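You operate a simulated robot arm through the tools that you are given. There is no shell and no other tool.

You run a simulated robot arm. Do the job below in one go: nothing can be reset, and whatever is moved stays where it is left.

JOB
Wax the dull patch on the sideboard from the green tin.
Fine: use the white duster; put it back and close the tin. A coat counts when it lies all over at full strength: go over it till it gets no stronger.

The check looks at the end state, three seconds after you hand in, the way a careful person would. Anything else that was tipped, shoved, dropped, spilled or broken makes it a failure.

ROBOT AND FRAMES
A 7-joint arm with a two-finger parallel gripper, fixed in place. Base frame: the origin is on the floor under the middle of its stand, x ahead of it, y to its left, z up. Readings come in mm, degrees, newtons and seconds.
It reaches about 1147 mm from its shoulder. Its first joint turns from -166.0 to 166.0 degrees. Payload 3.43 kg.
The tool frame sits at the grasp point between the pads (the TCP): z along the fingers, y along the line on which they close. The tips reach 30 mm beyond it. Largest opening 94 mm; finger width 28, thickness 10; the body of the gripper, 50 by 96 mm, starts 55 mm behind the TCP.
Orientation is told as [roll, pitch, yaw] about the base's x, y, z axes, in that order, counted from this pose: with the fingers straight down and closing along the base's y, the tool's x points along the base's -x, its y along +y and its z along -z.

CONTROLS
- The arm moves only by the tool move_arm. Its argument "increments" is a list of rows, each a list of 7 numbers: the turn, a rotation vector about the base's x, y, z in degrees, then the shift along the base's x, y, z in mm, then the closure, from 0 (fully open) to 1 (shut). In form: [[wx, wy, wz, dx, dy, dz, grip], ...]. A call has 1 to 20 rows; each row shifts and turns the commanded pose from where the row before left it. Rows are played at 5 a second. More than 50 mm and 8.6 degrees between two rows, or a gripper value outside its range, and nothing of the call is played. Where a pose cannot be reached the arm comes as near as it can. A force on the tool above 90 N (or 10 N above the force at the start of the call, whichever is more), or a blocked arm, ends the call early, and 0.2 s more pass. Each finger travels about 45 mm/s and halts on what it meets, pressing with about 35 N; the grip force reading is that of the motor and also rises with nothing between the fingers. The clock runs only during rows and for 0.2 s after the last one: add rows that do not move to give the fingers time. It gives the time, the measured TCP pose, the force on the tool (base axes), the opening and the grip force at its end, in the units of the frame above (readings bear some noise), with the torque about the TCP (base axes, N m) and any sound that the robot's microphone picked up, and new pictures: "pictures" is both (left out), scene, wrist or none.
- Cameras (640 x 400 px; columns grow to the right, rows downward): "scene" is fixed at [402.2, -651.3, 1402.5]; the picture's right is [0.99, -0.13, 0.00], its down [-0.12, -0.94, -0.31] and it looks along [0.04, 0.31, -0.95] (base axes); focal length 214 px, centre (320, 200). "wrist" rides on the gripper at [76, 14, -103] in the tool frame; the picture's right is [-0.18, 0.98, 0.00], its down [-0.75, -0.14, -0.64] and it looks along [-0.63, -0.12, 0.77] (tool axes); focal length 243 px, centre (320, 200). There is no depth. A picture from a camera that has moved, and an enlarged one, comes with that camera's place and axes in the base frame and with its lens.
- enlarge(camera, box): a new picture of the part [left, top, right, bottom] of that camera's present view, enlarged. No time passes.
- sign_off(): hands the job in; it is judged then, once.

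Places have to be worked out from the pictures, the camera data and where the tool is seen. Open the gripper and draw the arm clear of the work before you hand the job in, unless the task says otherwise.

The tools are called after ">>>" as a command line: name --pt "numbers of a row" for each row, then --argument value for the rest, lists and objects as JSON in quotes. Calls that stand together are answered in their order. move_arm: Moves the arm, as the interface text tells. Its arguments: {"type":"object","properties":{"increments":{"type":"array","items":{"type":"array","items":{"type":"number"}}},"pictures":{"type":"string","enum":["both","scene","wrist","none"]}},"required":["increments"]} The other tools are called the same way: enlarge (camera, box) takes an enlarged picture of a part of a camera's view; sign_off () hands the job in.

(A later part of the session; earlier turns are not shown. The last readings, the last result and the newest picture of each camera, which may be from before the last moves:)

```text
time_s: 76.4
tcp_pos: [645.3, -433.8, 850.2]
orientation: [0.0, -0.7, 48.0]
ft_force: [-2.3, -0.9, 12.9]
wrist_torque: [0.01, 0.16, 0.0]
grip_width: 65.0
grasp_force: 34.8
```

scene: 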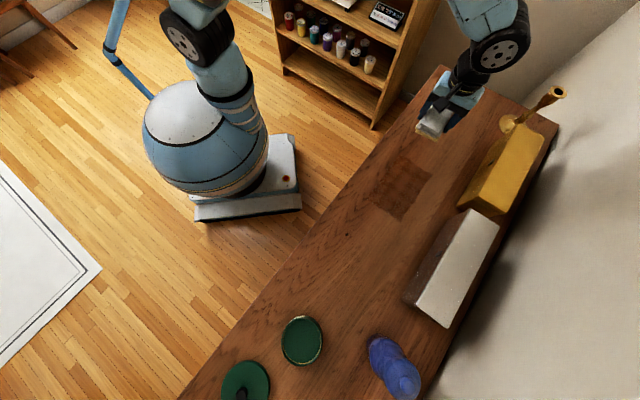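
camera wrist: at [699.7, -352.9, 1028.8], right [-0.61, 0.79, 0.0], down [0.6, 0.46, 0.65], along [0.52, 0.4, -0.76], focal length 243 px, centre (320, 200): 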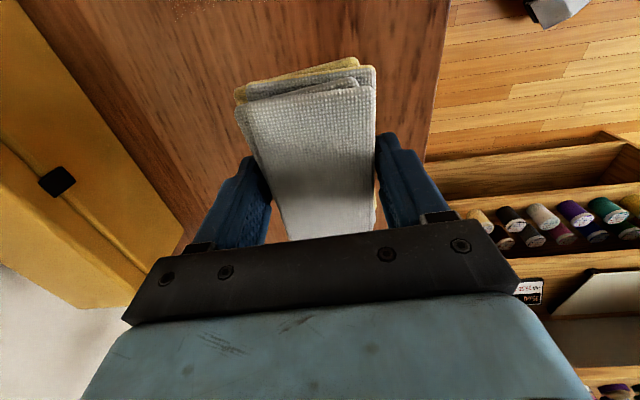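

>>> move_arm --pt "0 0 0 0 0 -0.4 1" --pt "0 0 0 -6.7 -7.4 0 1" --pt "0 0 0 -6.7 -7.4 0 1" --pt "0 0 0 -6.7 -7.4 0 1" --pt "0 0 0 -6.7 -7.4 0 1" --pictures "none"

```text
time_s: 77.6
tcp_pos: [617.8, -462.3, 850.1]
orientation: [-0.1, -0.7, 48.1]
ft_force: [11.4, 11.7, 39.7]
wrist_torque: [0.2, -0.06, -0.03]
grip_width: 65.4
grasp_force: 35.0
```

That rose to 40 N at the near end, so I'll ease up 1.5 mm right away and check both force and grip.

>>> move_arm --pt "0 0 0 0 0 1.5 1" --pt "0 0 0 0 0 0 1" --pictures "wrist"

>>> enlarge --camera "wrist" --box '[160, 0, 480, 220]'

```text
time_s: 78.2
tcp_pos: [618.8, -463.8, 849.5]
orientation: [0.0, -0.6, 48.0]
ft_force: [10.6, 4.5, 30.4]
wrist_torque: [-0.18, -0.18, 0.07]
grip_width: 65.1
grasp_force: 34.8
camera wrist: at [556.3, -510.7, 951.6], right [-0.61, 0.79, 0.0], down [0.6, 0.46, 0.65], along [0.52, 0.4, -0.76], focal length 243 px, centre (320, 200)
```

wrist: 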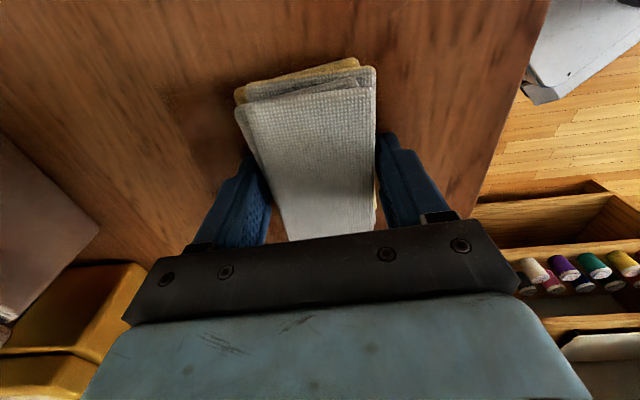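

```text
1.82 times, centred on (320, 110) of wrist
camera zoom: at [556.3, -510.7, 951.6], right [-0.61, 0.79, 0.0], down [0.6, 0.46, 0.65], along [0.52, 0.4, -0.76], focal length 441 px, centre (320, 364)
```

zoom: 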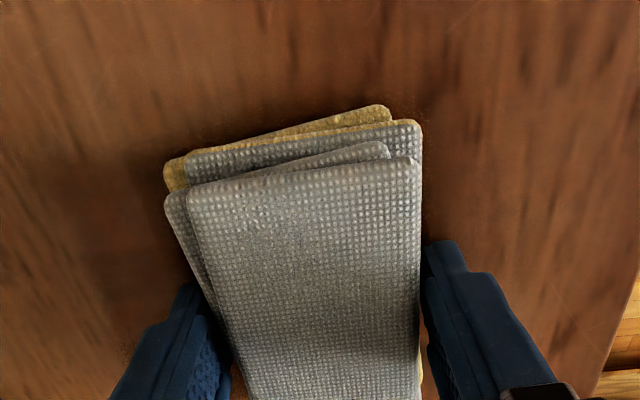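

The force settles slowly after a height change (still 30 N), so the controller builds up force over time. I'll raise another 0.8 mm and start the next stroke forward on this strip.

>>> move_arm --pt "0 0 0 0 0 0.8 1" --pt "0 0 0 0 0 0 1" --pt "0 0 0 0 0 0 1" --pictures "none"

```text
time_s: 79.0
tcp_pos: [618.1, -462.8, 849.7]
orientation: [0.1, -0.7, 48.0]
ft_force: [5.7, 1.1, 13.9]
wrist_torque: [-0.22, -0.18, 0.04]
grip_width: 65.2
grasp_force: 34.7
```

13.9 N, good. Now I'll shift 25 mm to the middle strip and stroke forward.

>>> move_arm --pt "0 0 0 6.2 -5.6 0 1" --pt "0 0 0 6.2 -5.6 0 1" --pt "0 0 0 6.2 -5.6 0 1" --pt "0 0 0 6.7 7.4 0 1" --pt "0 0 0 6.7 7.4 0 1" --pt "0 0 0 6.7 7.4 0 1" --pt "0 0 0 6.7 7.4 0 1" --pt "0 0 0 6.7 7.4 0 1" --pictures "none"

```text
time_s: 80.8
tcp_pos: [669.0, -442.9, 852.3]
orientation: [0.1, -0.7, 48.0]
ft_force: [0.0, -0.3, -0.6]
wrist_torque: [0.04, 0.0, -0.03]
grip_width: 65.4
grasp_force: 34.9
```

Nominal contact height works out to about 850.3 commanded, so I'll run at roughly 849.3 for a dependable 10–25 N press. Lowering 1.1 mm and continuing the middle strip to the far end.

>>> move_arm --pt "0 0 0 0 0 -1.1 1" --pt "0 0 0 -6.7 -7.4 0 1" --pt "0 0 0 -6.7 -7.4 0 1" --pt "0 0 0 6.7 7.4 0 1" --pt "0 0 0 6.7 7.4 0 1" --pt "0 0 0 6.7 7.4 0 1" --pt "0 0 0 6.7 7.4 0 1" --pt "0 0 0 6.7 7.4 0 1" --pt "0 0 0 6.7 7.4 0 1" --pictures "none"

```text
time_s: 82.8
tcp_pos: [697.7, -415.6, 850.3]
orientation: [0.0, -0.7, 48.0]
ft_force: [-1.2, -2.1, 8.0]
wrist_torque: [-0.01, 0.14, 0.07]
grip_width: 65.0
grasp_force: 35.2
```

8 N at the far end. Next the rear strip: shift 25 mm back and stroke to the near end.

>>> move_arm --pt "0 0 0 6.2 -5.6 -0.2 1" --pt "0 0 0 6.2 -5.6 0 1" --pt "0 0 0 6.2 -5.6 0 1" --pt "0 0 0 -6.7 -7.4 0 1" --pt "0 0 0 -6.7 -7.4 0 1" --pt "0 0 0 -6.7 -7.4 0 1" --pt "0 0 0 -6.7 -7.4 0 1" --pt "0 0 0 -6.7 -7.4 0 1" --pictures "none"

```text
time_s: 84.6
tcp_pos: [682.1, -466.9, 851.1]
orientation: [0.0, -0.8, 48.0]
ft_force: [6.1, 7.5, 17.4]
wrist_torque: [0.38, 0.27, -0.39]
grip_width: 65.2
grasp_force: 34.8
```

>>> move_arm --pt "0 0 0 -6.7 -7.4 0 1" --pt "0 0 0 -6.7 -7.4 0 1" --pt "0 0 0 -6.7 -7.4 0 1" --pt "0 0 0 -6.7 -7.4 0 1" --pt "0 0 0 0 0 0 1" --pictures "none"

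```text
time_s: 85.8
tcp_pos: [655.6, -498.4, 850.1]
orientation: [0.0, -0.5, 48.0]
ft_force: [0.9, 4.1, 11.1]
wrist_torque: [-0.15, -0.18, 0.14]
grip_width: 65.4
grasp_force: 35.0
```

Good, 11 N at the near end of the rear strip. Now forward again along the rear strip to the far end.

>>> move_arm --pt "0 0 0 6.7 7.4 0 1" --pt "0 0 0 6.7 7.4 0 1" --pt "0 0 0 6.7 7.4 0 1" --pt "0 0 0 6.7 7.4 0 1" --pt "0 0 0 6.7 7.4 0 1" --pt "0 0 0 6.7 7.4 0 1" --pt "0 0 0 6.7 7.4 0 1" --pt "0 0 0 6.7 7.4 0 1" --pt "0 0 0 6.7 7.4 0 1" --pt "0 0 0 3 3.3 0 1" --pt "0 0 0 0 0 0 1" --pictures "none"

```text
time_s: 88.2
tcp_pos: [717.5, -426.8, 848.5]
orientation: [0.1, -0.7, 48.0]
ft_force: [-3.6, -2.0, 7.0]
wrist_torque: [-0.33, -0.01, -0.25]
grip_width: 65.4
grasp_force: 34.9
```

Still in contact (7 N). Now I'll cross to the front strip at the far end, pressing slightly more, and stroke it back in halves.

>>> move_arm --pt "0 0 0 -6.7 6 -0.2 1" --pt "0 0 0 -6.7 6 0 1" --pt "0 0 0 -6.7 6 0 1" --pt "0 0 0 -6.7 6 0 1" --pt "0 0 0 -6.7 6 -0.1 1" --pt "0 0 0 -4 3.6 0 1" --pt "0 0 0 0 0 0 1" --pictures "none"

```text
time_s: 89.8
tcp_pos: [683.2, -394.2, 851.5]
orientation: [-0.1, -0.8, 48.0]
ft_force: [18.8, -19.9, 33.9]
wrist_torque: [-0.07, 0.63, 0.45]
grip_width: 65.5
grasp_force: 35.1
```

34 N including drag; I'll ease 0.8 mm and stroke the front strip back to the middle.

>>> move_arm --pt "0 0 0 0 0 0.8 1" --pt "0 0 0 -6.7 -7.4 0 1" --pt "0 0 0 -6.7 -7.4 0 1" --pt "0 0 0 -6.7 -7.4 0 1" --pt "0 0 0 -6.7 -7.4 0 1" --pt "0 0 0 -6.7 -7.4 0 1" --pictures "none"

```text
time_s: 91.2
tcp_pos: [646.2, -431.1, 850.2]
orientation: [0.1, -0.7, 48.1]
ft_force: [2.2, 7.0, 12.0]
wrist_torque: [-0.1, -0.36, 0.11]
grip_width: 65.4
grasp_force: 34.7
```

>>> move_arm --pt "0 0 0 -6.7 -7.4 0 1" --pt "0 0 0 -6.7 -7.4 0 1" --pt "0 0 0 -6.7 -7.4 0 1" --pt "0 0 0 -6.7 -7.4 0 1" --pt "0 0 0 0 0 0 1" --pictures "none"

```text
time_s: 92.4
tcp_pos: [620.7, -461.9, 850.3]
orientation: [0.0, -0.7, 48.0]
ft_force: [-0.1, 0.5, 3.5]
wrist_torque: [-0.08, -0.1, 0.03]
grip_width: 65.6
grasp_force: 35.1
```

Light 3.5 N here; I'll press 0.6 mm more and stroke the front strip forward, then check.

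>>> move_arm --pt "0 0 0 0 0 -0.6 1" --pt "0 0 0 6.7 7.4 0 1" --pt "0 0 0 6.7 7.4 0 1" --pt "0 0 0 6.7 7.4 0 1" --pt "0 0 0 6.7 7.4 0 1" --pt "0 0 0 6.7 7.4 0 1" --pt "0 0 0 6.7 7.4 0 1" --pt "0 0 0 6.7 7.4 0 1" --pt "0 0 0 6.7 7.4 0 1" --pt "0 0 0 6.7 7.4 0 1" --pt "0 0 0 0 0 0 1" --pictures "none"

```text
time_s: 94.8
tcp_pos: [680.8, -395.7, 851.2]
orientation: [0.0, -0.6, 48.1]
ft_force: [-9.8, -6.7, 15.3]
wrist_torque: [-0.7, 0.08, -0.39]
grip_width: 65.5
grasp_force: 35.0
```

Good contact (15 N) to the far end. Lifting to the same viewing spot as before to compare.

>>> move_arm --pt "0 0 0 0 0 8 1" --pt "0 0 0 4 4 20 1" --pt "0 0 0 18 20 30 1" --pt "0 0 0 25 28 20 1" --pt "0 0 0 25 28 0 1" --pt "0 0 0 10 11 0 1" --pt "0 0 0 0 0 0 1" --pictures "both"

>>> enlarge --camera "scene" --box '[368, 148, 436, 224]'

>>> enlarge --camera "wrist" --box '[160, 0, 480, 220]'

```text
time_s: 96.4
tcp_pos: [763.2, -301.4, 927.6]
orientation: [0.0, -0.7, 47.9]
ft_force: [0.0, -0.4, 0.0]
wrist_torque: [0.02, -0.01, 0.01]
grip_width: 65.6
grasp_force: 35.1
camera wrist: at [701.4, -349.6, 1028.1], right [-0.61, 0.79, 0.0], down [0.6, 0.46, 0.65], along [0.52, 0.4, -0.76], focal length 243 px, centre (320, 200)
```

scene: 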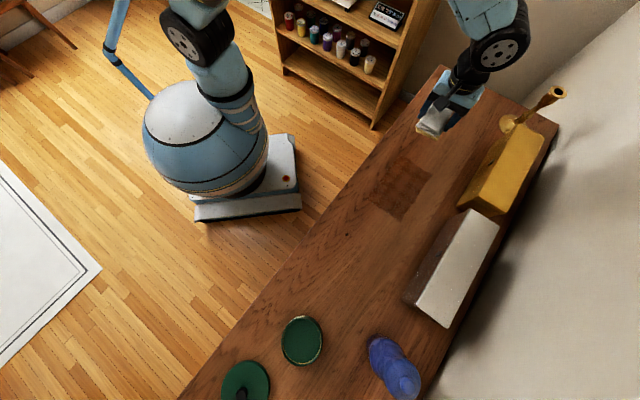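
wrist: 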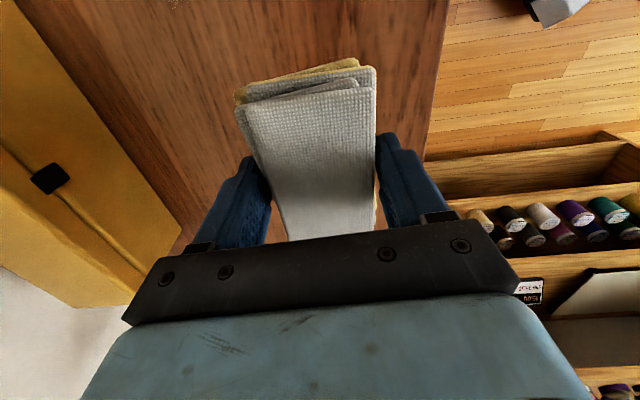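

```text
5.26 times, centred on (402, 186) of scene
camera zoom: at [402.2, -651.3, 1402.5], right [0.99, -0.13, 0.0], down [-0.12, -0.94, -0.31], along [0.04, 0.31, -0.95], focal length 1129 px, centre (-112, 274)
```

zoom: 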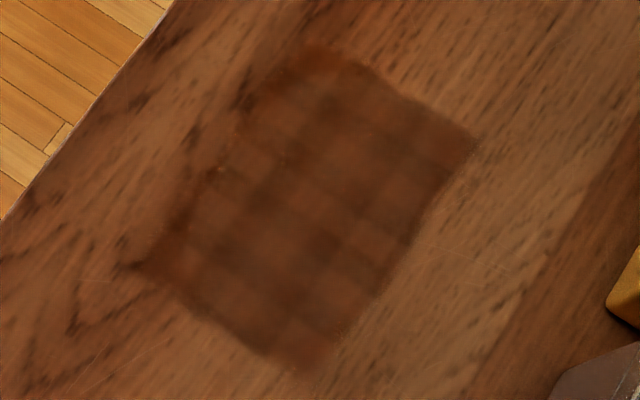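

```text
1.82 times, centred on (320, 110) of wrist
camera zoom: at [701.4, -349.6, 1028.1], right [-0.61, 0.79, 0.0], down [0.6, 0.46, 0.65], along [0.52, 0.4, -0.76], focal length 441 px, centre (320, 364)
```

zoom: 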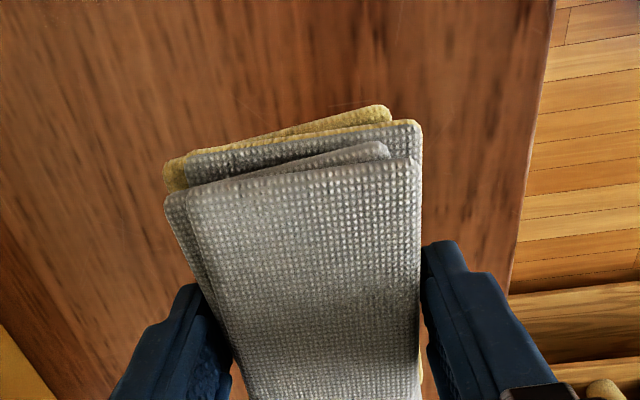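

The coat looks almost unchanged from before this second round, which suggests it's close to full. I'll zoom in further to judge evenness.

>>> enlarge --camera "scene" --box '[374, 158, 430, 193]'

>>> enlarge --camera "scene" --box '[372, 184, 428, 219]'

```text
11.43 times, centred on (402, 176) of scene
camera zoom: at [402.2, -651.3, 1402.5], right [0.99, -0.13, 0.0], down [-0.12, -0.94, -0.31], along [0.04, 0.31, -0.95], focal length 2451 px, centre (-617, 480)
```

zoom: 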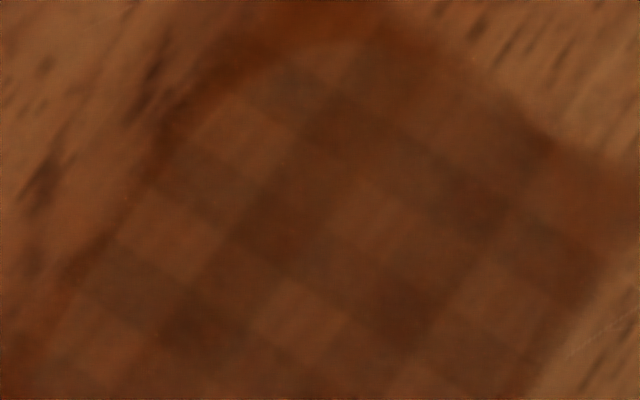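

```text
11.43 times, centred on (400, 202) of scene
camera zoom: at [402.2, -651.3, 1402.5], right [0.99, -0.13, 0.0], down [-0.12, -0.94, -0.31], along [0.04, 0.31, -0.95], focal length 2451 px, centre (-594, 183)
```

zoom: 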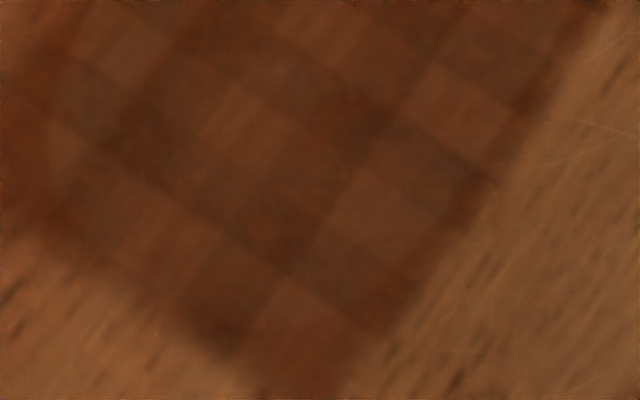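

The shading is a regular overlap pattern and looks even. To tell a saturated coat from an emptied duster, I'll reload wax once and go over it again; carrying the duster back above the tin first.

>>> move_arm --pt "0 0 0 -10 -12 12 1" --pt "0 0 0 -20 -24 12 1" --pt "0 0 0 -29 -33.7 0 1" --pt "0 0 0 -29 -33.7 0 1" --pt "0 0 0 -29 -33.7 0 1" --pt "0 0 0 -29 -33.7 0 1" --pt "0 0 0 -29 -33.7 0 1" --pt "0 0 0 -29 -33.7 0 1" --pt "0 0 0 -29 -33.7 0 1" --pt "0 0 0 -29 -33.7 0 1" --pt "0 0 0 -29 -33.7 0 1" --pt "0 0 0 -29 -33.7 0 1" --pt "0 0 0 -29 -33.7 0 1" --pt "0 0 0 -29 -33.7 0 1" --pt "2.8 -2.52 0 -14 -16 0 1" --pt "2.8 -2.52 0 -8 -9 0 1" --pt "2.8 -2.52 0 -3 -3 0 1" --pt "0 0 0 0 0 0 1" --pictures "both"

>>> enlarge --camera "scene" --box '[368, 148, 436, 224]'

>>> enlarge --camera "wrist" --box '[200, 20, 440, 220]'

```text
time_s: 100.2
tcp_pos: [359.1, -770.8, 951.6]
orientation: [0.0, -12.0, 48.1]
ft_force: [0.6, -0.2, -0.8]
wrist_torque: [-0.01, -0.03, 0.01]
grip_width: 65.4
grasp_force: 34.9
camera wrist: at [285.2, -832.8, 1035.6], right [-0.61, 0.79, 0.04], down [0.51, 0.35, 0.78], along [0.61, 0.5, -0.62], focal length 243 px, centre (320, 200)
```

scene: 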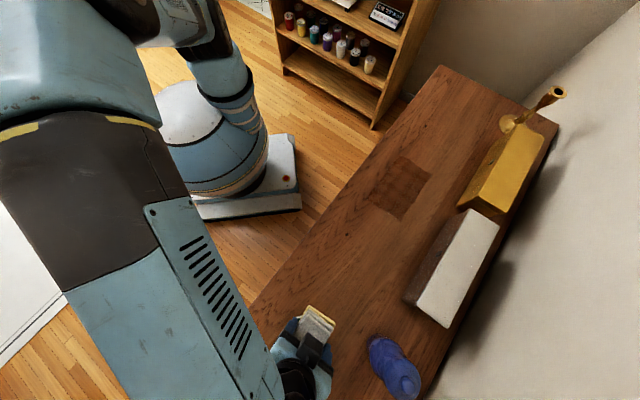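
wrist: 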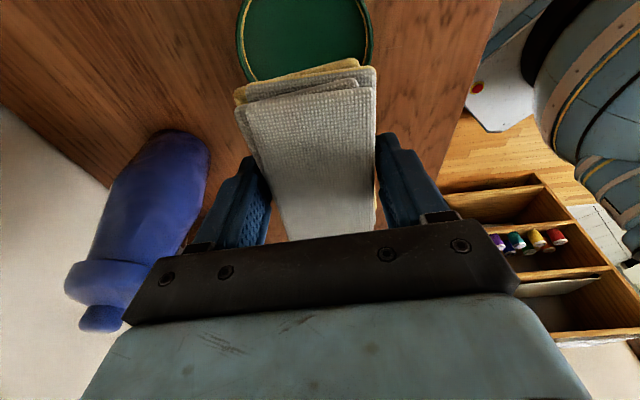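

```text
5.26 times, centred on (402, 186) of scene
camera zoom: at [402.2, -651.3, 1402.5], right [0.99, -0.13, 0.0], down [-0.12, -0.94, -0.31], along [0.04, 0.31, -0.95], focal length 1129 px, centre (-112, 274)
```

zoom: 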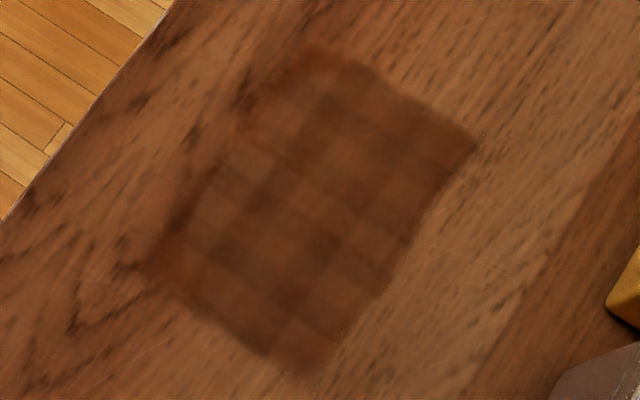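

```text
2.00 times, centred on (320, 120) of wrist
camera zoom: at [285.2, -832.8, 1035.6], right [-0.61, 0.79, 0.04], down [0.51, 0.35, 0.78], along [0.61, 0.5, -0.62], focal length 485 px, centre (320, 360)
```

zoom: 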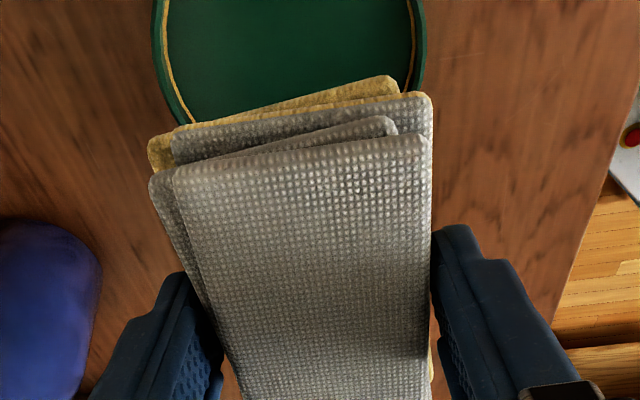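

The patch shows a uniform pattern and the duster's gold tint looks paler than when freshly loaded. I'm positioned as before, so I'll dip again.

>>> move_arm --pt "0 0 0 1 1 -12 1" --pt "0 0 0 0 0 -15 1" --pt "0 0 0 0 0 -12 1" --pt "0 0 0 0 0 -8 1" --pt "0 0 0 0 0 -5 1" --pt "0 0 0 0 0 -3 1" --pt "0 0 0 0 0 0 1" --pictures "wrist"

>>> enlarge --camera "wrist" --box '[200, 20, 440, 220]'

```text
time_s: 101.8
tcp_pos: [359.7, -771.3, 897.1]
orientation: [0.0, -12.0, 47.9]
ft_force: [0.2, -0.2, -0.3]
wrist_torque: [0.0, -0.01, 0.0]
grip_width: 65.3
grasp_force: 34.6
camera wrist: at [286.9, -832.1, 980.5], right [-0.61, 0.79, 0.04], down [0.51, 0.35, 0.78], along [0.61, 0.5, -0.62], focal length 243 px, centre (320, 200)
```

wrist: 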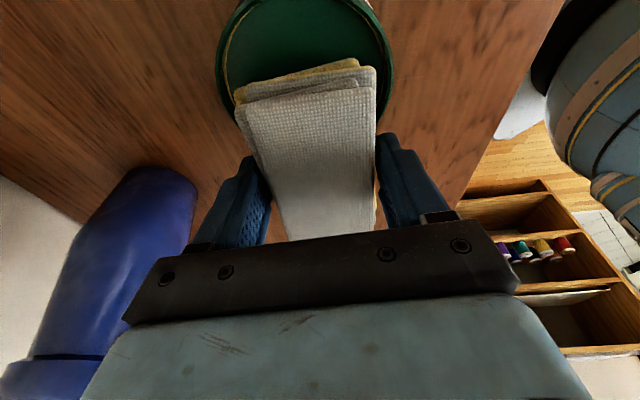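

```text
2.00 times, centred on (320, 120) of wrist
camera zoom: at [286.9, -832.1, 980.5], right [-0.61, 0.79, 0.04], down [0.51, 0.35, 0.78], along [0.61, 0.5, -0.62], focal length 485 px, centre (320, 360)
```

zoom: 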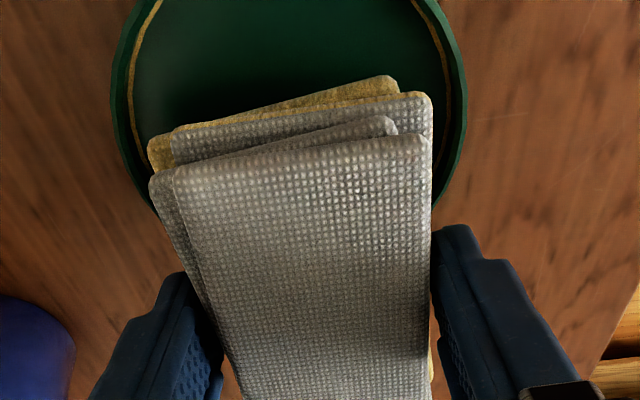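

Aligned inside the rim. Lowering the last few mm to the wax.

>>> move_arm --pt "0 0 0 0 0 -2 1" --pt "0 0 0 0 0 -2 1" --pt "0 0 0 0 0 -1 1" --pt "0 0 0 0 0 0 1" --pictures "none"

```text
time_s: 102.8
tcp_pos: [360.6, -770.2, 891.8]
orientation: [0.0, -12.0, 48.0]
ft_force: [0.8, 0.3, -1.0]
wrist_torque: [-0.01, 0.0, 0.04]
grip_width: 65.4
grasp_force: 35.1
```

>>> move_arm --pt "0 0 0 0 0 -1 1" --pt "0 0 0 0 0 -1 1" --pt "0 0 0 0 0 0 1" --pictures "none"

```text
time_s: 103.6
tcp_pos: [360.8, -770.6, 889.7]
orientation: [0.1, -12.1, 47.9]
ft_force: [-0.7, -0.1, -0.5]
wrist_torque: [0.01, -0.01, -0.05]
grip_width: 65.3
grasp_force: 35.3
```

No contact yet at 889.7; I'll continue carefully in 1 mm steps.

>>> move_arm --pt "0 0 0 0 0 -1 1" --pt "0 0 0 0 0 0 1" --pictures "wrist"

>>> enlarge --camera "wrist" --box '[200, 20, 440, 220]'

```text
time_s: 104.2
tcp_pos: [360.2, -771.4, 889.2]
orientation: [0.1, -12.0, 48.0]
ft_force: [0.3, 0.3, 3.7]
wrist_torque: [-0.14, 0.11, 0.0]
grip_width: 65.3
grasp_force: 35.1
camera wrist: at [286.6, -831.8, 973.4], right [-0.61, 0.79, 0.04], down [0.51, 0.35, 0.78], along [0.61, 0.5, -0.62], focal length 243 px, centre (320, 200)
```

wrist: 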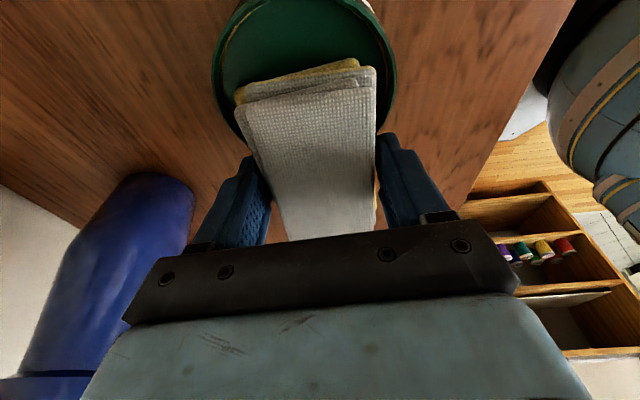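

```text
2.00 times, centred on (320, 120) of wrist
camera zoom: at [286.6, -831.8, 973.4], right [-0.61, 0.79, 0.04], down [0.51, 0.35, 0.78], along [0.61, 0.5, -0.62], focal length 485 px, centre (320, 360)
```

zoom: 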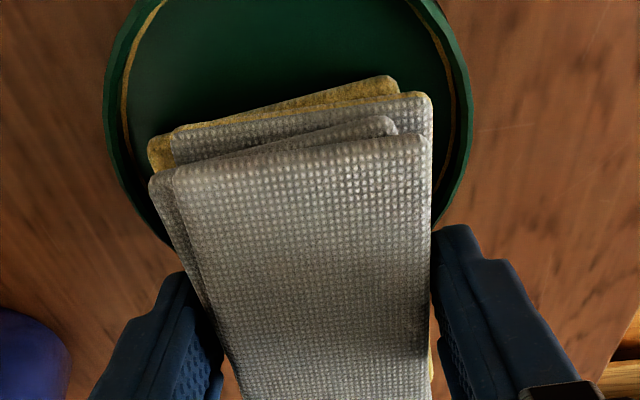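

Contact again (3.7 N). I'll rub gently as before to load the duster fully.

>>> move_arm --pt "0 0 0 0 0 -1 1" --pt "0 0 0 4 4.5 0 1" --pt "0 0 0 4 4.5 0 1" --pt "0 0 0 -4 -4.5 0 1" --pt "0 0 0 -4 -4.5 0 1" --pt "0 0 0 4 4.5 0 1" --pt "0 0 0 4 4.5 0 1" --pt "0 0 0 -4 -4.5 0 1" --pt "0 0 0 0 0 0 1" --pictures "wrist"

>>> enlarge --camera "wrist" --box '[200, 20, 440, 220]'

```text
time_s: 106.2
tcp_pos: [367.1, -765.4, 890.2]
orientation: [-0.1, -12.0, 48.1]
ft_force: [1.1, 9.1, 21.1]
wrist_torque: [-0.25, 0.18, -0.1]
grip_width: 65.3
grasp_force: 35.0
camera wrist: at [292.4, -826.3, 972.7], right [-0.61, 0.79, 0.04], down [0.51, 0.35, 0.79], along [0.61, 0.5, -0.62], focal length 243 px, centre (320, 200)
```

wrist: 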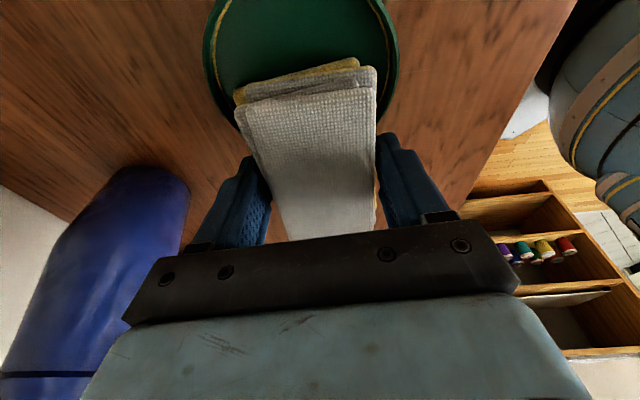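

```text
2.00 times, centred on (320, 120) of wrist
camera zoom: at [292.4, -826.3, 972.7], right [-0.61, 0.79, 0.04], down [0.51, 0.35, 0.79], along [0.61, 0.5, -0.62], focal length 485 px, centre (320, 360)
```

zoom: 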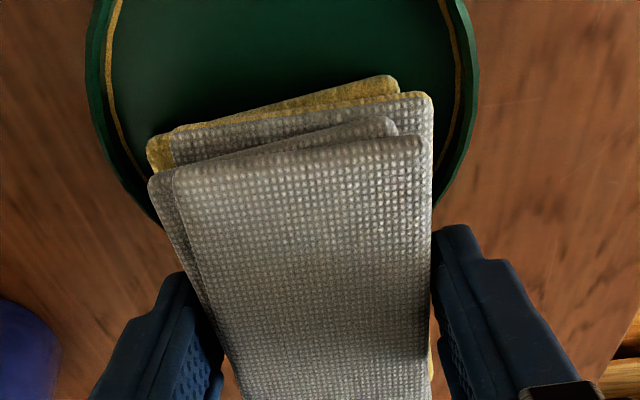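

The duster is loaded again. I'll lift out and carry it to the near-front corner region above the patch.

>>> move_arm --pt "0 0 0 0 0 4 1" --pt "0 0 0 0 0 10 1" --pt "0 0 0 0 0 15 1" --pt "0 0 0 0 0 18 1" --pt "-2.8 2.52 0 6 6 10 1" --pt "-2.8 2.52 0 14 14 0 1" --pt "-2.8 2.52 0 20 22 0 1" --pt "0 0 0 25 28 0 1" --pt "0 0 0 28 32 0 1" --pt "0 0 0 28 33 0 1" --pt "0 0 0 28 33 0 1" --pt "0 0 0 28 33 0 1" --pt "0 0 0 26 32 0 1" --pt "0 0 0 24 30 0 1" --pt "0 0 0 15 22 0 1" --pt "0 0 0 10 14 0 1" --pt "0 0 0 3 4 0 1" --pt "0 0 0 0 0 0 1" --pictures "both"

>>> enlarge --camera "scene" --box '[210, 300, 350, 400]'

>>> enlarge --camera "wrist" --box '[160, 0, 480, 220]'

```text
time_s: 110.0
tcp_pos: [618.9, -462.1, 945.6]
orientation: [0.0, -0.7, 48.1]
ft_force: [-1.0, -0.5, -1.3]
wrist_torque: [0.0, -0.05, 0.02]
grip_width: 65.3
grasp_force: 35.2
camera wrist: at [557.3, -510.5, 1046.2], right [-0.61, 0.79, 0.0], down [0.6, 0.46, 0.65], along [0.52, 0.4, -0.76], focal length 243 px, centre (320, 200)
```

scene: 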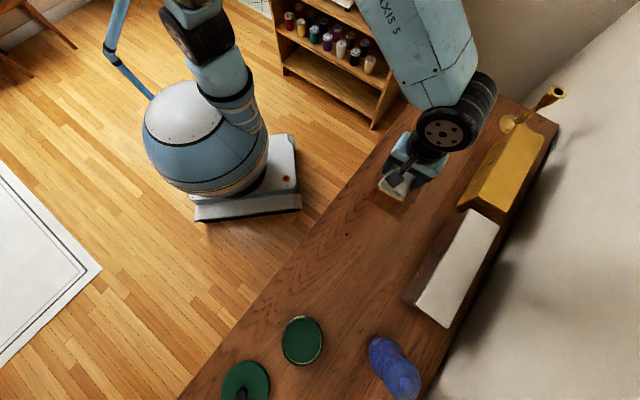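
wrist: 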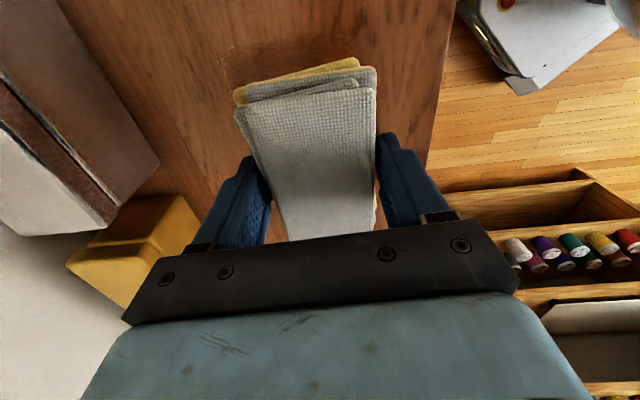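

```text
4.00 times, centred on (280, 350) of scene
camera zoom: at [402.2, -651.3, 1402.5], right [0.99, -0.13, 0.0], down [-0.12, -0.94, -0.31], along [0.04, 0.31, -0.95], focal length 858 px, centre (480, -400)
```

zoom: 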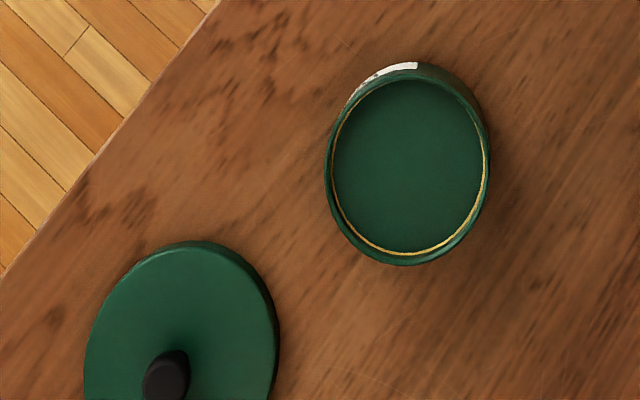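

```text
1.82 times, centred on (320, 110) of wrist
camera zoom: at [557.3, -510.5, 1046.2], right [-0.61, 0.79, 0.0], down [0.6, 0.46, 0.65], along [0.52, 0.4, -0.76], focal length 441 px, centre (320, 364)
```

zoom: 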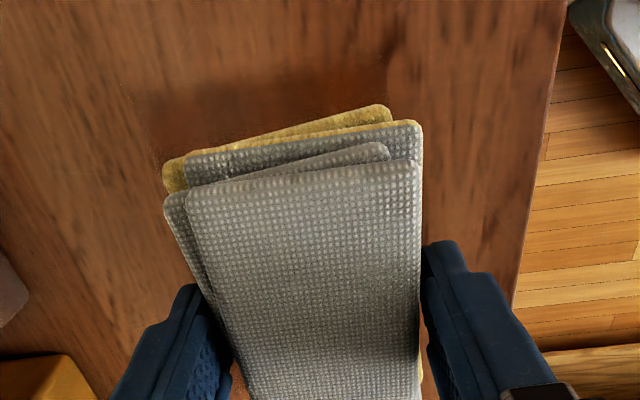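

The tin hasn't moved and the duster's bottom is richly golden again. I'll descend onto the near-front corner.

>>> move_arm --pt "0 0 0 0 0 -20 1" --pt "0 0 0 0 0 -25 1" --pt "0 0 0 0 0 -20 1" --pt "0 0 0 0 0 -15 1" --pt "0 0 0 0 0 -8 1" --pt "0 0 0 0 0 -3 1" --pt "0 0 0 0 0 0 1" --pictures "none"

```text
time_s: 111.6
tcp_pos: [621.1, -463.2, 853.8]
orientation: [0.0, -0.8, 48.0]
ft_force: [0.0, 0.3, -0.3]
wrist_torque: [-0.01, -0.01, 0.02]
grip_width: 65.6
grasp_force: 35.2
```

>>> move_arm --pt "0 0 0 0 0 -2 1" --pt "0 0 0 0 0 -1.2 1" --pt "0 0 0 0 0 0 1" --pictures "none"

```text
time_s: 112.4
tcp_pos: [619.7, -462.9, 850.5]
orientation: [0.0, -0.7, 48.0]
ft_force: [1.0, 0.3, -1.3]
wrist_torque: [-0.02, 0.06, 0.01]
grip_width: 65.4
grasp_force: 34.5
```

>>> move_arm --pt "0 0 0 0 0 -1 1" --pt "0 0 0 0 0 0 1" --pictures "none"

```text
time_s: 113.0
tcp_pos: [620.7, -463.3, 851.2]
orientation: [0.0, -0.7, 48.0]
ft_force: [-1.5, -1.0, 9.6]
wrist_torque: [0.32, -0.29, 0.01]
grip_width: 65.6
grasp_force: 35.1
```

Contact at the far end of the duster, so it tilted slightly in the grip during the dip. I'll level by another 0.5° and check.

>>> move_arm --pt "0.45 -0.4 0 0 0 0 1" --pt "0 0 0 0 0 -0.3 1" --pt "0 0 0 0 0 0 1" --pictures "none"

```text
time_s: 113.8
tcp_pos: [619.8, -462.2, 850.7]
orientation: [-0.1, -1.3, 48.0]
ft_force: [-0.6, -11.9, 26.4]
wrist_torque: [0.08, 1.01, 0.64]
grip_width: 65.2
grasp_force: 34.9
```

Levelled along its length now. I'll ease off 0.6 mm and stroke the front strip forward in halves.

>>> move_arm --pt "0 0 0 0 0 0.6 1" --pt "0 0 0 6.7 7.4 0 1" --pt "0 0 0 6.7 7.4 0 1" --pt "0 0 0 6.7 7.4 0 1" --pt "0 0 0 6.7 7.4 0 1" --pt "0 0 0 6.7 7.4 0 1" --pictures "none"

```text
time_s: 115.2
tcp_pos: [649.8, -426.5, 850.9]
orientation: [-0.1, -1.4, 48.0]
ft_force: [-14.8, -16.4, 27.6]
wrist_torque: [-0.1, 1.45, 0.87]
grip_width: 65.2
grasp_force: 35.2
```

Pressing harder than needed (28 N with drag); easing up 0.7 mm and continuing to the far end.

>>> move_arm --pt "0 0 0 6.7 7.4 0.7 1" --pt "0 0 0 6.7 7.4 0 1" --pt "0 0 0 6.7 7.4 0 1" --pt "0 0 0 6.7 7.4 0 1" --pt "0 0 0 0 0 0 1" --pictures "none"

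```text
time_s: 116.4
tcp_pos: [679.5, -397.0, 850.0]
orientation: [-0.1, -1.3, 48.0]
ft_force: [-9.0, -8.4, 16.5]
wrist_torque: [-0.29, 0.58, 0.2]
grip_width: 65.3
grasp_force: 34.7
```

Good, 16 N at the far end. I'll stroke the front strip back to the near end.

>>> move_arm --pt "0 0 0 -6.7 -7.4 0 1" --pt "0 0 0 -6.7 -7.4 0 1" --pt "0 0 0 -6.7 -7.4 0 1" --pt "0 0 0 -6.7 -7.4 0 1" --pt "0 0 0 -6.7 -7.4 0 1" --pt "0 0 0 -6.7 -7.4 0 1" --pt "0 0 0 -6.7 -7.4 0 1" --pt "0 0 0 -6.7 -7.4 0 1" --pt "0 0 0 -6.7 -7.4 0 1" --pt "0 0 0 0 0 0 1" --pictures "none"

```text
time_s: 118.6
tcp_pos: [620.6, -462.8, 850.9]
orientation: [0.1, -1.3, 48.1]
ft_force: [0.3, -0.3, -0.4]
wrist_torque: [0.01, 0.02, 0.01]
grip_width: 65.2
grasp_force: 35.2
```

Contact faded toward the near end. I'll lower 0.9 mm, shift to the middle strip and stroke forward.

>>> move_arm --pt "0 0 0 0 0 -0.9 1" --pt "0 0 0 6.2 -5.6 0 1" --pt "0 0 0 6.2 -5.6 0 1" --pt "0 0 0 6.2 -5.6 0 1" --pt "0 0 0 0 0 0 1" --pictures "none"

```text
time_s: 119.8
tcp_pos: [640.0, -478.5, 851.7]
orientation: [0.1, -1.3, 48.0]
ft_force: [-2.0, 3.1, 3.6]
wrist_torque: [-0.05, -0.03, -0.01]
grip_width: 65.4
grasp_force: 35.5
```

>>> move_arm --pt "0 0 0 0 0 -0.5 1" --pt "0 0 0 6.7 7.4 0 1" --pt "0 0 0 6.7 7.4 0 1" --pt "0 0 0 6.7 7.4 0 1" --pt "0 0 0 6.7 7.4 0 1" --pt "0 0 0 6.7 7.4 0 1" --pt "0 0 0 6.7 7.4 0 1" --pt "0 0 0 6.7 7.4 0 1" --pt "0 0 0 6.7 7.4 0 1" --pt "0 0 0 6.7 7.4 0 1" --pt "0 0 0 0 0 0 1" --pictures "none"

```text
time_s: 122.2
tcp_pos: [696.2, -413.8, 850.5]
orientation: [0.1, -1.3, 47.9]
ft_force: [-13.3, -15.7, 25.6]
wrist_torque: [-0.15, 1.25, 0.73]
grip_width: 65.5
grasp_force: 34.9
```

Firm contact through to the far end. Now the rear strip: shift 25 mm and stroke to the near end with slightly less press.

>>> move_arm --pt "0 0 0 6.2 -5.6 0.3 1" --pt "0 0 0 6.2 -5.6 0 1" --pt "0 0 0 6.2 -5.6 0 1" --pt "0 0 0 -6.7 -7.4 0 1" --pt "0 0 0 -6.7 -7.4 0 1" --pt "0 0 0 -6.7 -7.4 0 1" --pt "0 0 0 -6.7 -7.4 0 1" --pt "0 0 0 -6.7 -7.4 0 1" --pictures "none"

```text
time_s: 124.0
tcp_pos: [685.1, -464.2, 850.5]
orientation: [-0.1, -1.3, 48.1]
ft_force: [12.4, 18.5, 33.6]
wrist_torque: [0.99, 0.76, -0.81]
grip_width: 65.3
grasp_force: 35.3
```

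>>> move_arm --pt "0 0 0 -6.7 -7.4 0.8 1" --pt "0 0 0 -6.7 -7.4 0 1" --pt "0 0 0 -6.7 -7.4 0 1" --pt "0 0 0 -6.7 -7.4 0 1" --pt "0 0 0 0 0 0 1" --pictures "none"

```text
time_s: 125.2
tcp_pos: [657.6, -494.5, 851.1]
orientation: [-0.1, -1.2, 48.1]
ft_force: [13.6, 15.4, 32.0]
wrist_torque: [0.9, 0.72, -0.91]
grip_width: 65.5
grasp_force: 35.1
```

Still firm at the near end. I'll ease 0.6 mm and stroke the rear strip forward again.

>>> move_arm --pt "0 0 0 6.7 7.4 0.6 1" --pt "0 0 0 6.7 7.4 0 1" --pt "0 0 0 6.7 7.4 0 1" --pt "0 0 0 6.7 7.4 0 1" --pt "0 0 0 6.7 7.4 0 1" --pt "0 0 0 6.7 7.4 0 1" --pt "0 0 0 6.7 7.4 -0.2 1" --pt "0 0 0 6.7 7.4 0 1" --pt "0 0 0 6.7 7.4 -0.2 1" --pt "0 0 0 0 0 0 1" --pictures "none"

```text
time_s: 127.4
tcp_pos: [717.9, -430.0, 849.3]
orientation: [0.2, -1.3, 48.0]
ft_force: [0.4, 0.6, 1.7]
wrist_torque: [-0.05, -0.02, 0.0]
grip_width: 65.3
grasp_force: 35.1
```

Light at the far end (1.7 N). I'll press 0.8 mm more, shift to the middle strip and stroke to the near end.

>>> move_arm --pt "0 0 0 0 0 -0.8 1" --pt "0 0 0 -6.2 5.6 0 1" --pt "0 0 0 -6.2 5.6 0 1" --pt "0 0 0 -6.2 5.6 0 1" --pt "0 0 0 -6.7 -7.4 0 1" --pt "0 0 0 -6.7 -7.4 0 1" --pt "0 0 0 -6.7 -7.4 0 1" --pt "0 0 0 -6.7 -7.4 0 1" --pt "0 0 0 -6.7 -7.4 0 1" --pictures "none"

```text
time_s: 129.4
tcp_pos: [666.1, -448.8, 849.8]
orientation: [0.0, -1.2, 48.0]
ft_force: [12.2, 14.2, 25.0]
wrist_torque: [0.64, 0.37, -0.65]
grip_width: 65.4
grasp_force: 34.8
```

>>> move_arm --pt "0 0 0 -6.7 -7.4 0.4 1" --pt "0 0 0 -6.7 -7.4 0 1" --pt "0 0 0 -6.7 -7.4 0 1" --pt "0 0 0 -6.7 -7.4 0 1" --pt "0 0 0 -6.2 5.6 0 1" --pt "0 0 0 -6.2 5.6 0 1" --pt "0 0 0 -6.2 5.6 0 1" --pt "0 0 0 0 0 0 1" --pictures "none"

```text
time_s: 131.2
tcp_pos: [621.4, -463.4, 849.3]
orientation: [-0.1, -1.3, 48.0]
ft_force: [12.3, -13.1, 24.1]
wrist_torque: [-0.03, 0.49, 0.31]
grip_width: 65.2
grasp_force: 35.3
```

Good contact at the near-front corner (24 N). One more forward stroke along the front strip, then lift and compare.

>>> move_arm --pt "0 0 0 6.7 7.4 0.2 1" --pt "0 0 0 6.7 7.4 0 1" --pt "0 0 0 6.7 7.4 0 1" --pt "0 0 0 6.7 7.4 0 1" --pt "0 0 0 6.7 7.4 0 1" --pt "0 0 0 6.7 7.4 0 1" --pt "0 0 0 6.7 7.4 0 1" --pt "0 0 0 6.7 7.4 0 1" --pt "0 0 0 6.7 7.4 0 1" --pt "0 0 0 0 0 0 1" --pt "0 0 0 0 0 8 1" --pt "0 0 0 4 4 20 1" --pt "0 0 0 18 20 30 1" --pt "0 0 0 25 28 20 1" --pt "0 0 0 25 28 0 1" --pt "0 0 0 10 11 0 1" --pt "0 0 0 0 0 0 1" --pictures "both"

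>>> enlarge --camera "scene" --box '[368, 148, 436, 224]'

>>> enlarge --camera "scene" --box '[374, 158, 430, 193]'

>>> enlarge --camera "scene" --box '[372, 184, 428, 219]'

>>> enlarge --camera "wrist" --box '[160, 0, 480, 220]'

```text
time_s: 134.8
tcp_pos: [763.9, -303.0, 928.5]
orientation: [0.1, -1.3, 48.0]
ft_force: [0.6, 0.4, -0.1]
wrist_torque: [-0.03, 0.0, -0.01]
grip_width: 65.3
grasp_force: 34.2
camera wrist: at [701.3, -352.3, 1028.7], right [-0.61, 0.79, 0.01], down [0.6, 0.45, 0.66], along [0.52, 0.4, -0.75], focal length 243 px, centre (320, 200)
```

scene: 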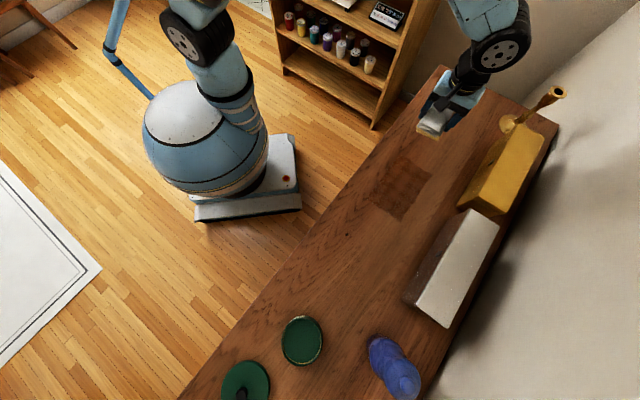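
wrist: 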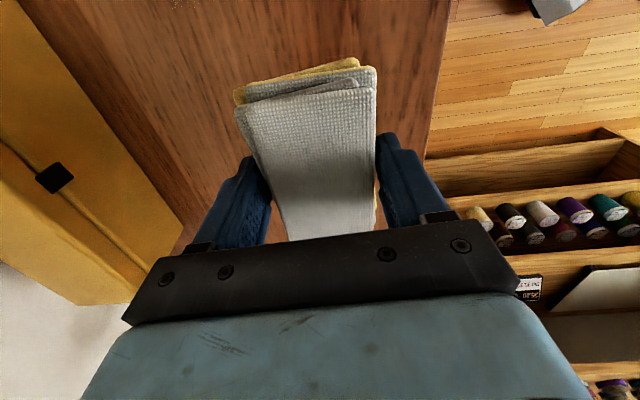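

```text
5.26 times, centred on (402, 186) of scene
camera zoom: at [402.2, -651.3, 1402.5], right [0.99, -0.13, 0.0], down [-0.12, -0.94, -0.31], along [0.04, 0.31, -0.95], focal length 1129 px, centre (-112, 274)
```

zoom: 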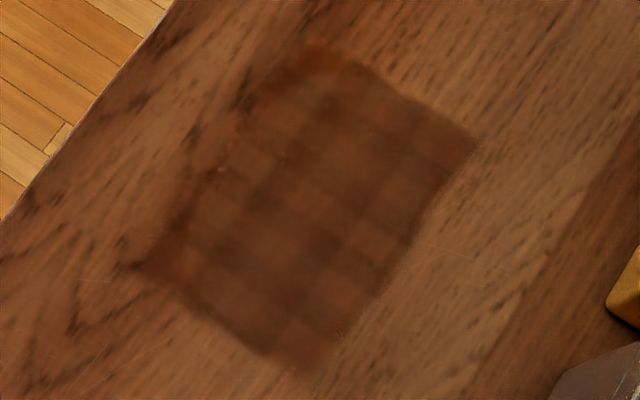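

```text
11.43 times, centred on (402, 176) of scene
camera zoom: at [402.2, -651.3, 1402.5], right [0.99, -0.13, 0.0], down [-0.12, -0.94, -0.31], along [0.04, 0.31, -0.95], focal length 2451 px, centre (-617, 480)
```

zoom: 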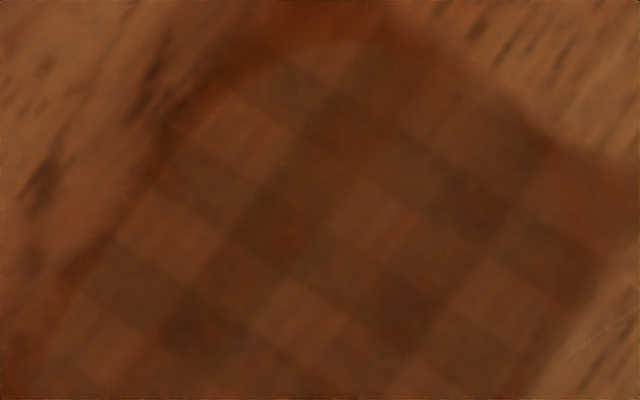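

```text
11.43 times, centred on (400, 202) of scene
camera zoom: at [402.2, -651.3, 1402.5], right [0.99, -0.13, 0.0], down [-0.12, -0.94, -0.31], along [0.04, 0.31, -0.95], focal length 2451 px, centre (-594, 183)
```

zoom: 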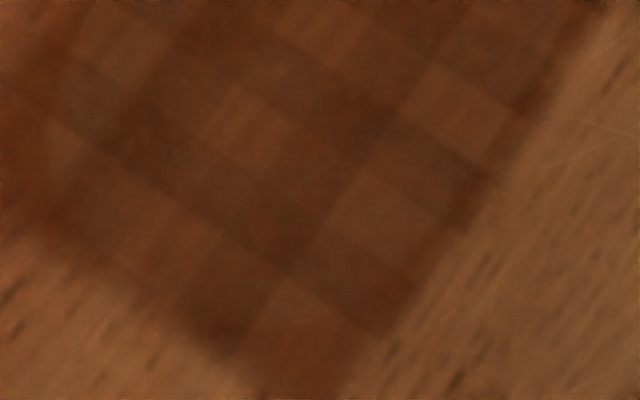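

```text
1.82 times, centred on (320, 110) of wrist
camera zoom: at [701.3, -352.3, 1028.7], right [-0.61, 0.79, 0.01], down [0.6, 0.45, 0.66], along [0.52, 0.4, -0.75], focal length 441 px, centre (320, 364)
```

zoom: 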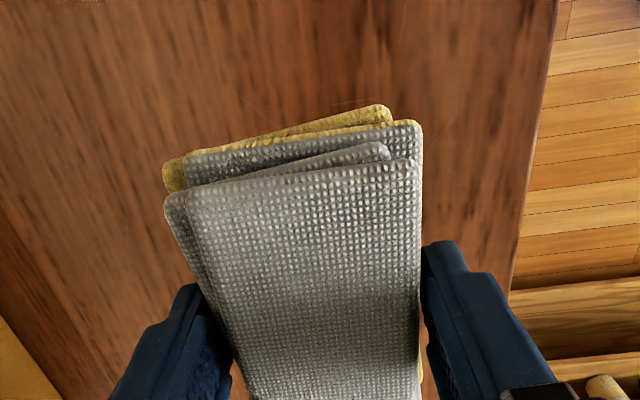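

Even after the fresh load the coat looks exactly the same as before and it encloses the whole former patch, so it's at full strength. Now I'll carry the duster back above its original place (459,-647).

>>> move_arm --pt "0 0 0 -10 -11 5 1" --pt "0 0 0 -20 -23 5 1" --pt "0 0 0 -28 -32 0 1" --pt "0 0 0 -30 -34 0 1" --pt "0 0 0 -30 -34 0 1" --pt "0 0 0 -30 -34 0 1" --pt "0 0 0 -30 -34 0 1" --pt "0 0 0 -30 -34 0 1" --pt "0 0 0 -30 -34 0 1" --pt "0 0 0 -28 -32 0 1" --pt "0 0 0 -22 -24 0 1" --pt "0 0 0 -12 -13 -10 1" --pt "0 0 0 -4.5 -5 -15 1" --pt "0 0 0 0 0 -15 1" --pt "0 0 0 0 0 0 1" --pictures "both"

>>> enlarge --camera "wrist" --box '[160, 0, 480, 240]'

```text
time_s: 138.0
tcp_pos: [457.7, -650.0, 897.8]
orientation: [0.0, -1.3, 48.1]
ft_force: [0.8, 0.3, 0.0]
wrist_torque: [0.01, -0.01, 0.02]
grip_width: 65.4
grasp_force: 35.4
camera wrist: at [395.6, -698.0, 998.7], right [-0.61, 0.79, 0.0], down [0.6, 0.45, 0.66], along [0.52, 0.4, -0.75], focal length 243 px, centre (320, 200)
```

scene: 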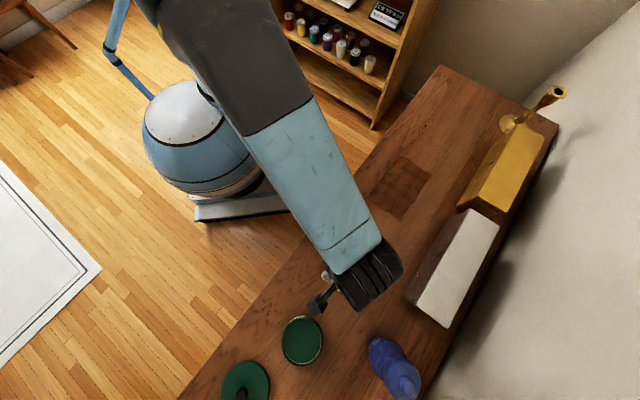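
wrist: 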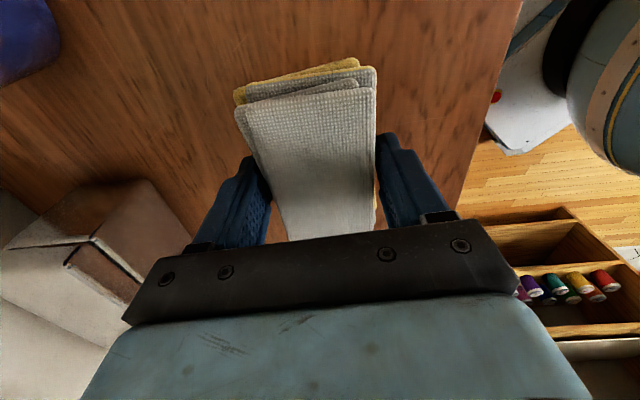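

```text
1.67 times, centred on (320, 120) of wrist
camera zoom: at [395.6, -698.0, 998.7], right [-0.61, 0.79, 0.0], down [0.6, 0.45, 0.66], along [0.52, 0.4, -0.75], focal length 404 px, centre (320, 333)
```

zoom: 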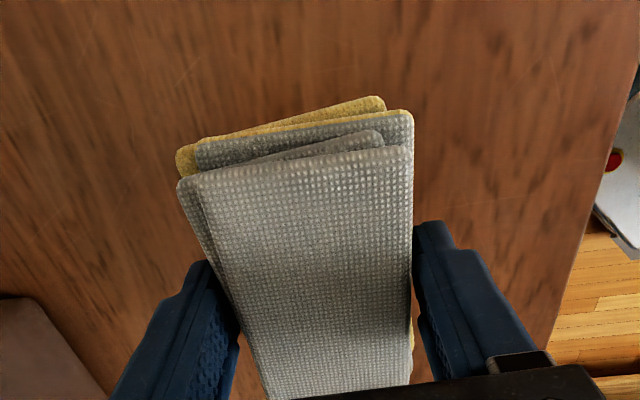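

Almost exactly over its home spot; I'll trim by (+1,+2) mm and lower it.

>>> move_arm --pt "0 0 0 1 2 -15 1" --pt "0 0 0 0 0 -15 1" --pt "0 0 0 0 0 -8 1" --pt "0 0 0 0 0 -4 1" --pt "0 0 0 0 0 -2 1" --pt "0 0 0 0 0 0 1" --pictures "none"

```text
time_s: 139.4
tcp_pos: [459.7, -647.0, 853.4]
orientation: [0.0, -1.3, 48.0]
ft_force: [-0.1, 0.7, 0.2]
wrist_torque: [0.0, 0.0, 0.02]
grip_width: 65.5
grasp_force: 35.1
```

>>> move_arm --pt "0 0 0 0 0 -1.5 1" --pt "0 0 0 0 0 -1 1" --pt "0 0 0 0 0 0 1" --pictures "none"

```text
time_s: 140.2
tcp_pos: [460.2, -647.7, 852.2]
orientation: [0.1, -1.3, 48.0]
ft_force: [0.4, 0.1, -0.2]
wrist_torque: [-0.02, -0.03, 0.01]
grip_width: 65.5
grasp_force: 35.1
```

>>> move_arm --pt "0 0 0 0 0 -1 1" --pt "0 0 0 0 0 -0.7 1" --pt "0 0 0 0 0 0 1" --pictures "none"

```text
time_s: 141.0
tcp_pos: [458.6, -647.2, 849.8]
orientation: [0.0, -1.3, 47.9]
ft_force: [0.3, 1.1, -0.9]
wrist_torque: [-0.03, 0.01, 0.0]
grip_width: 65.4
grasp_force: 34.6
```

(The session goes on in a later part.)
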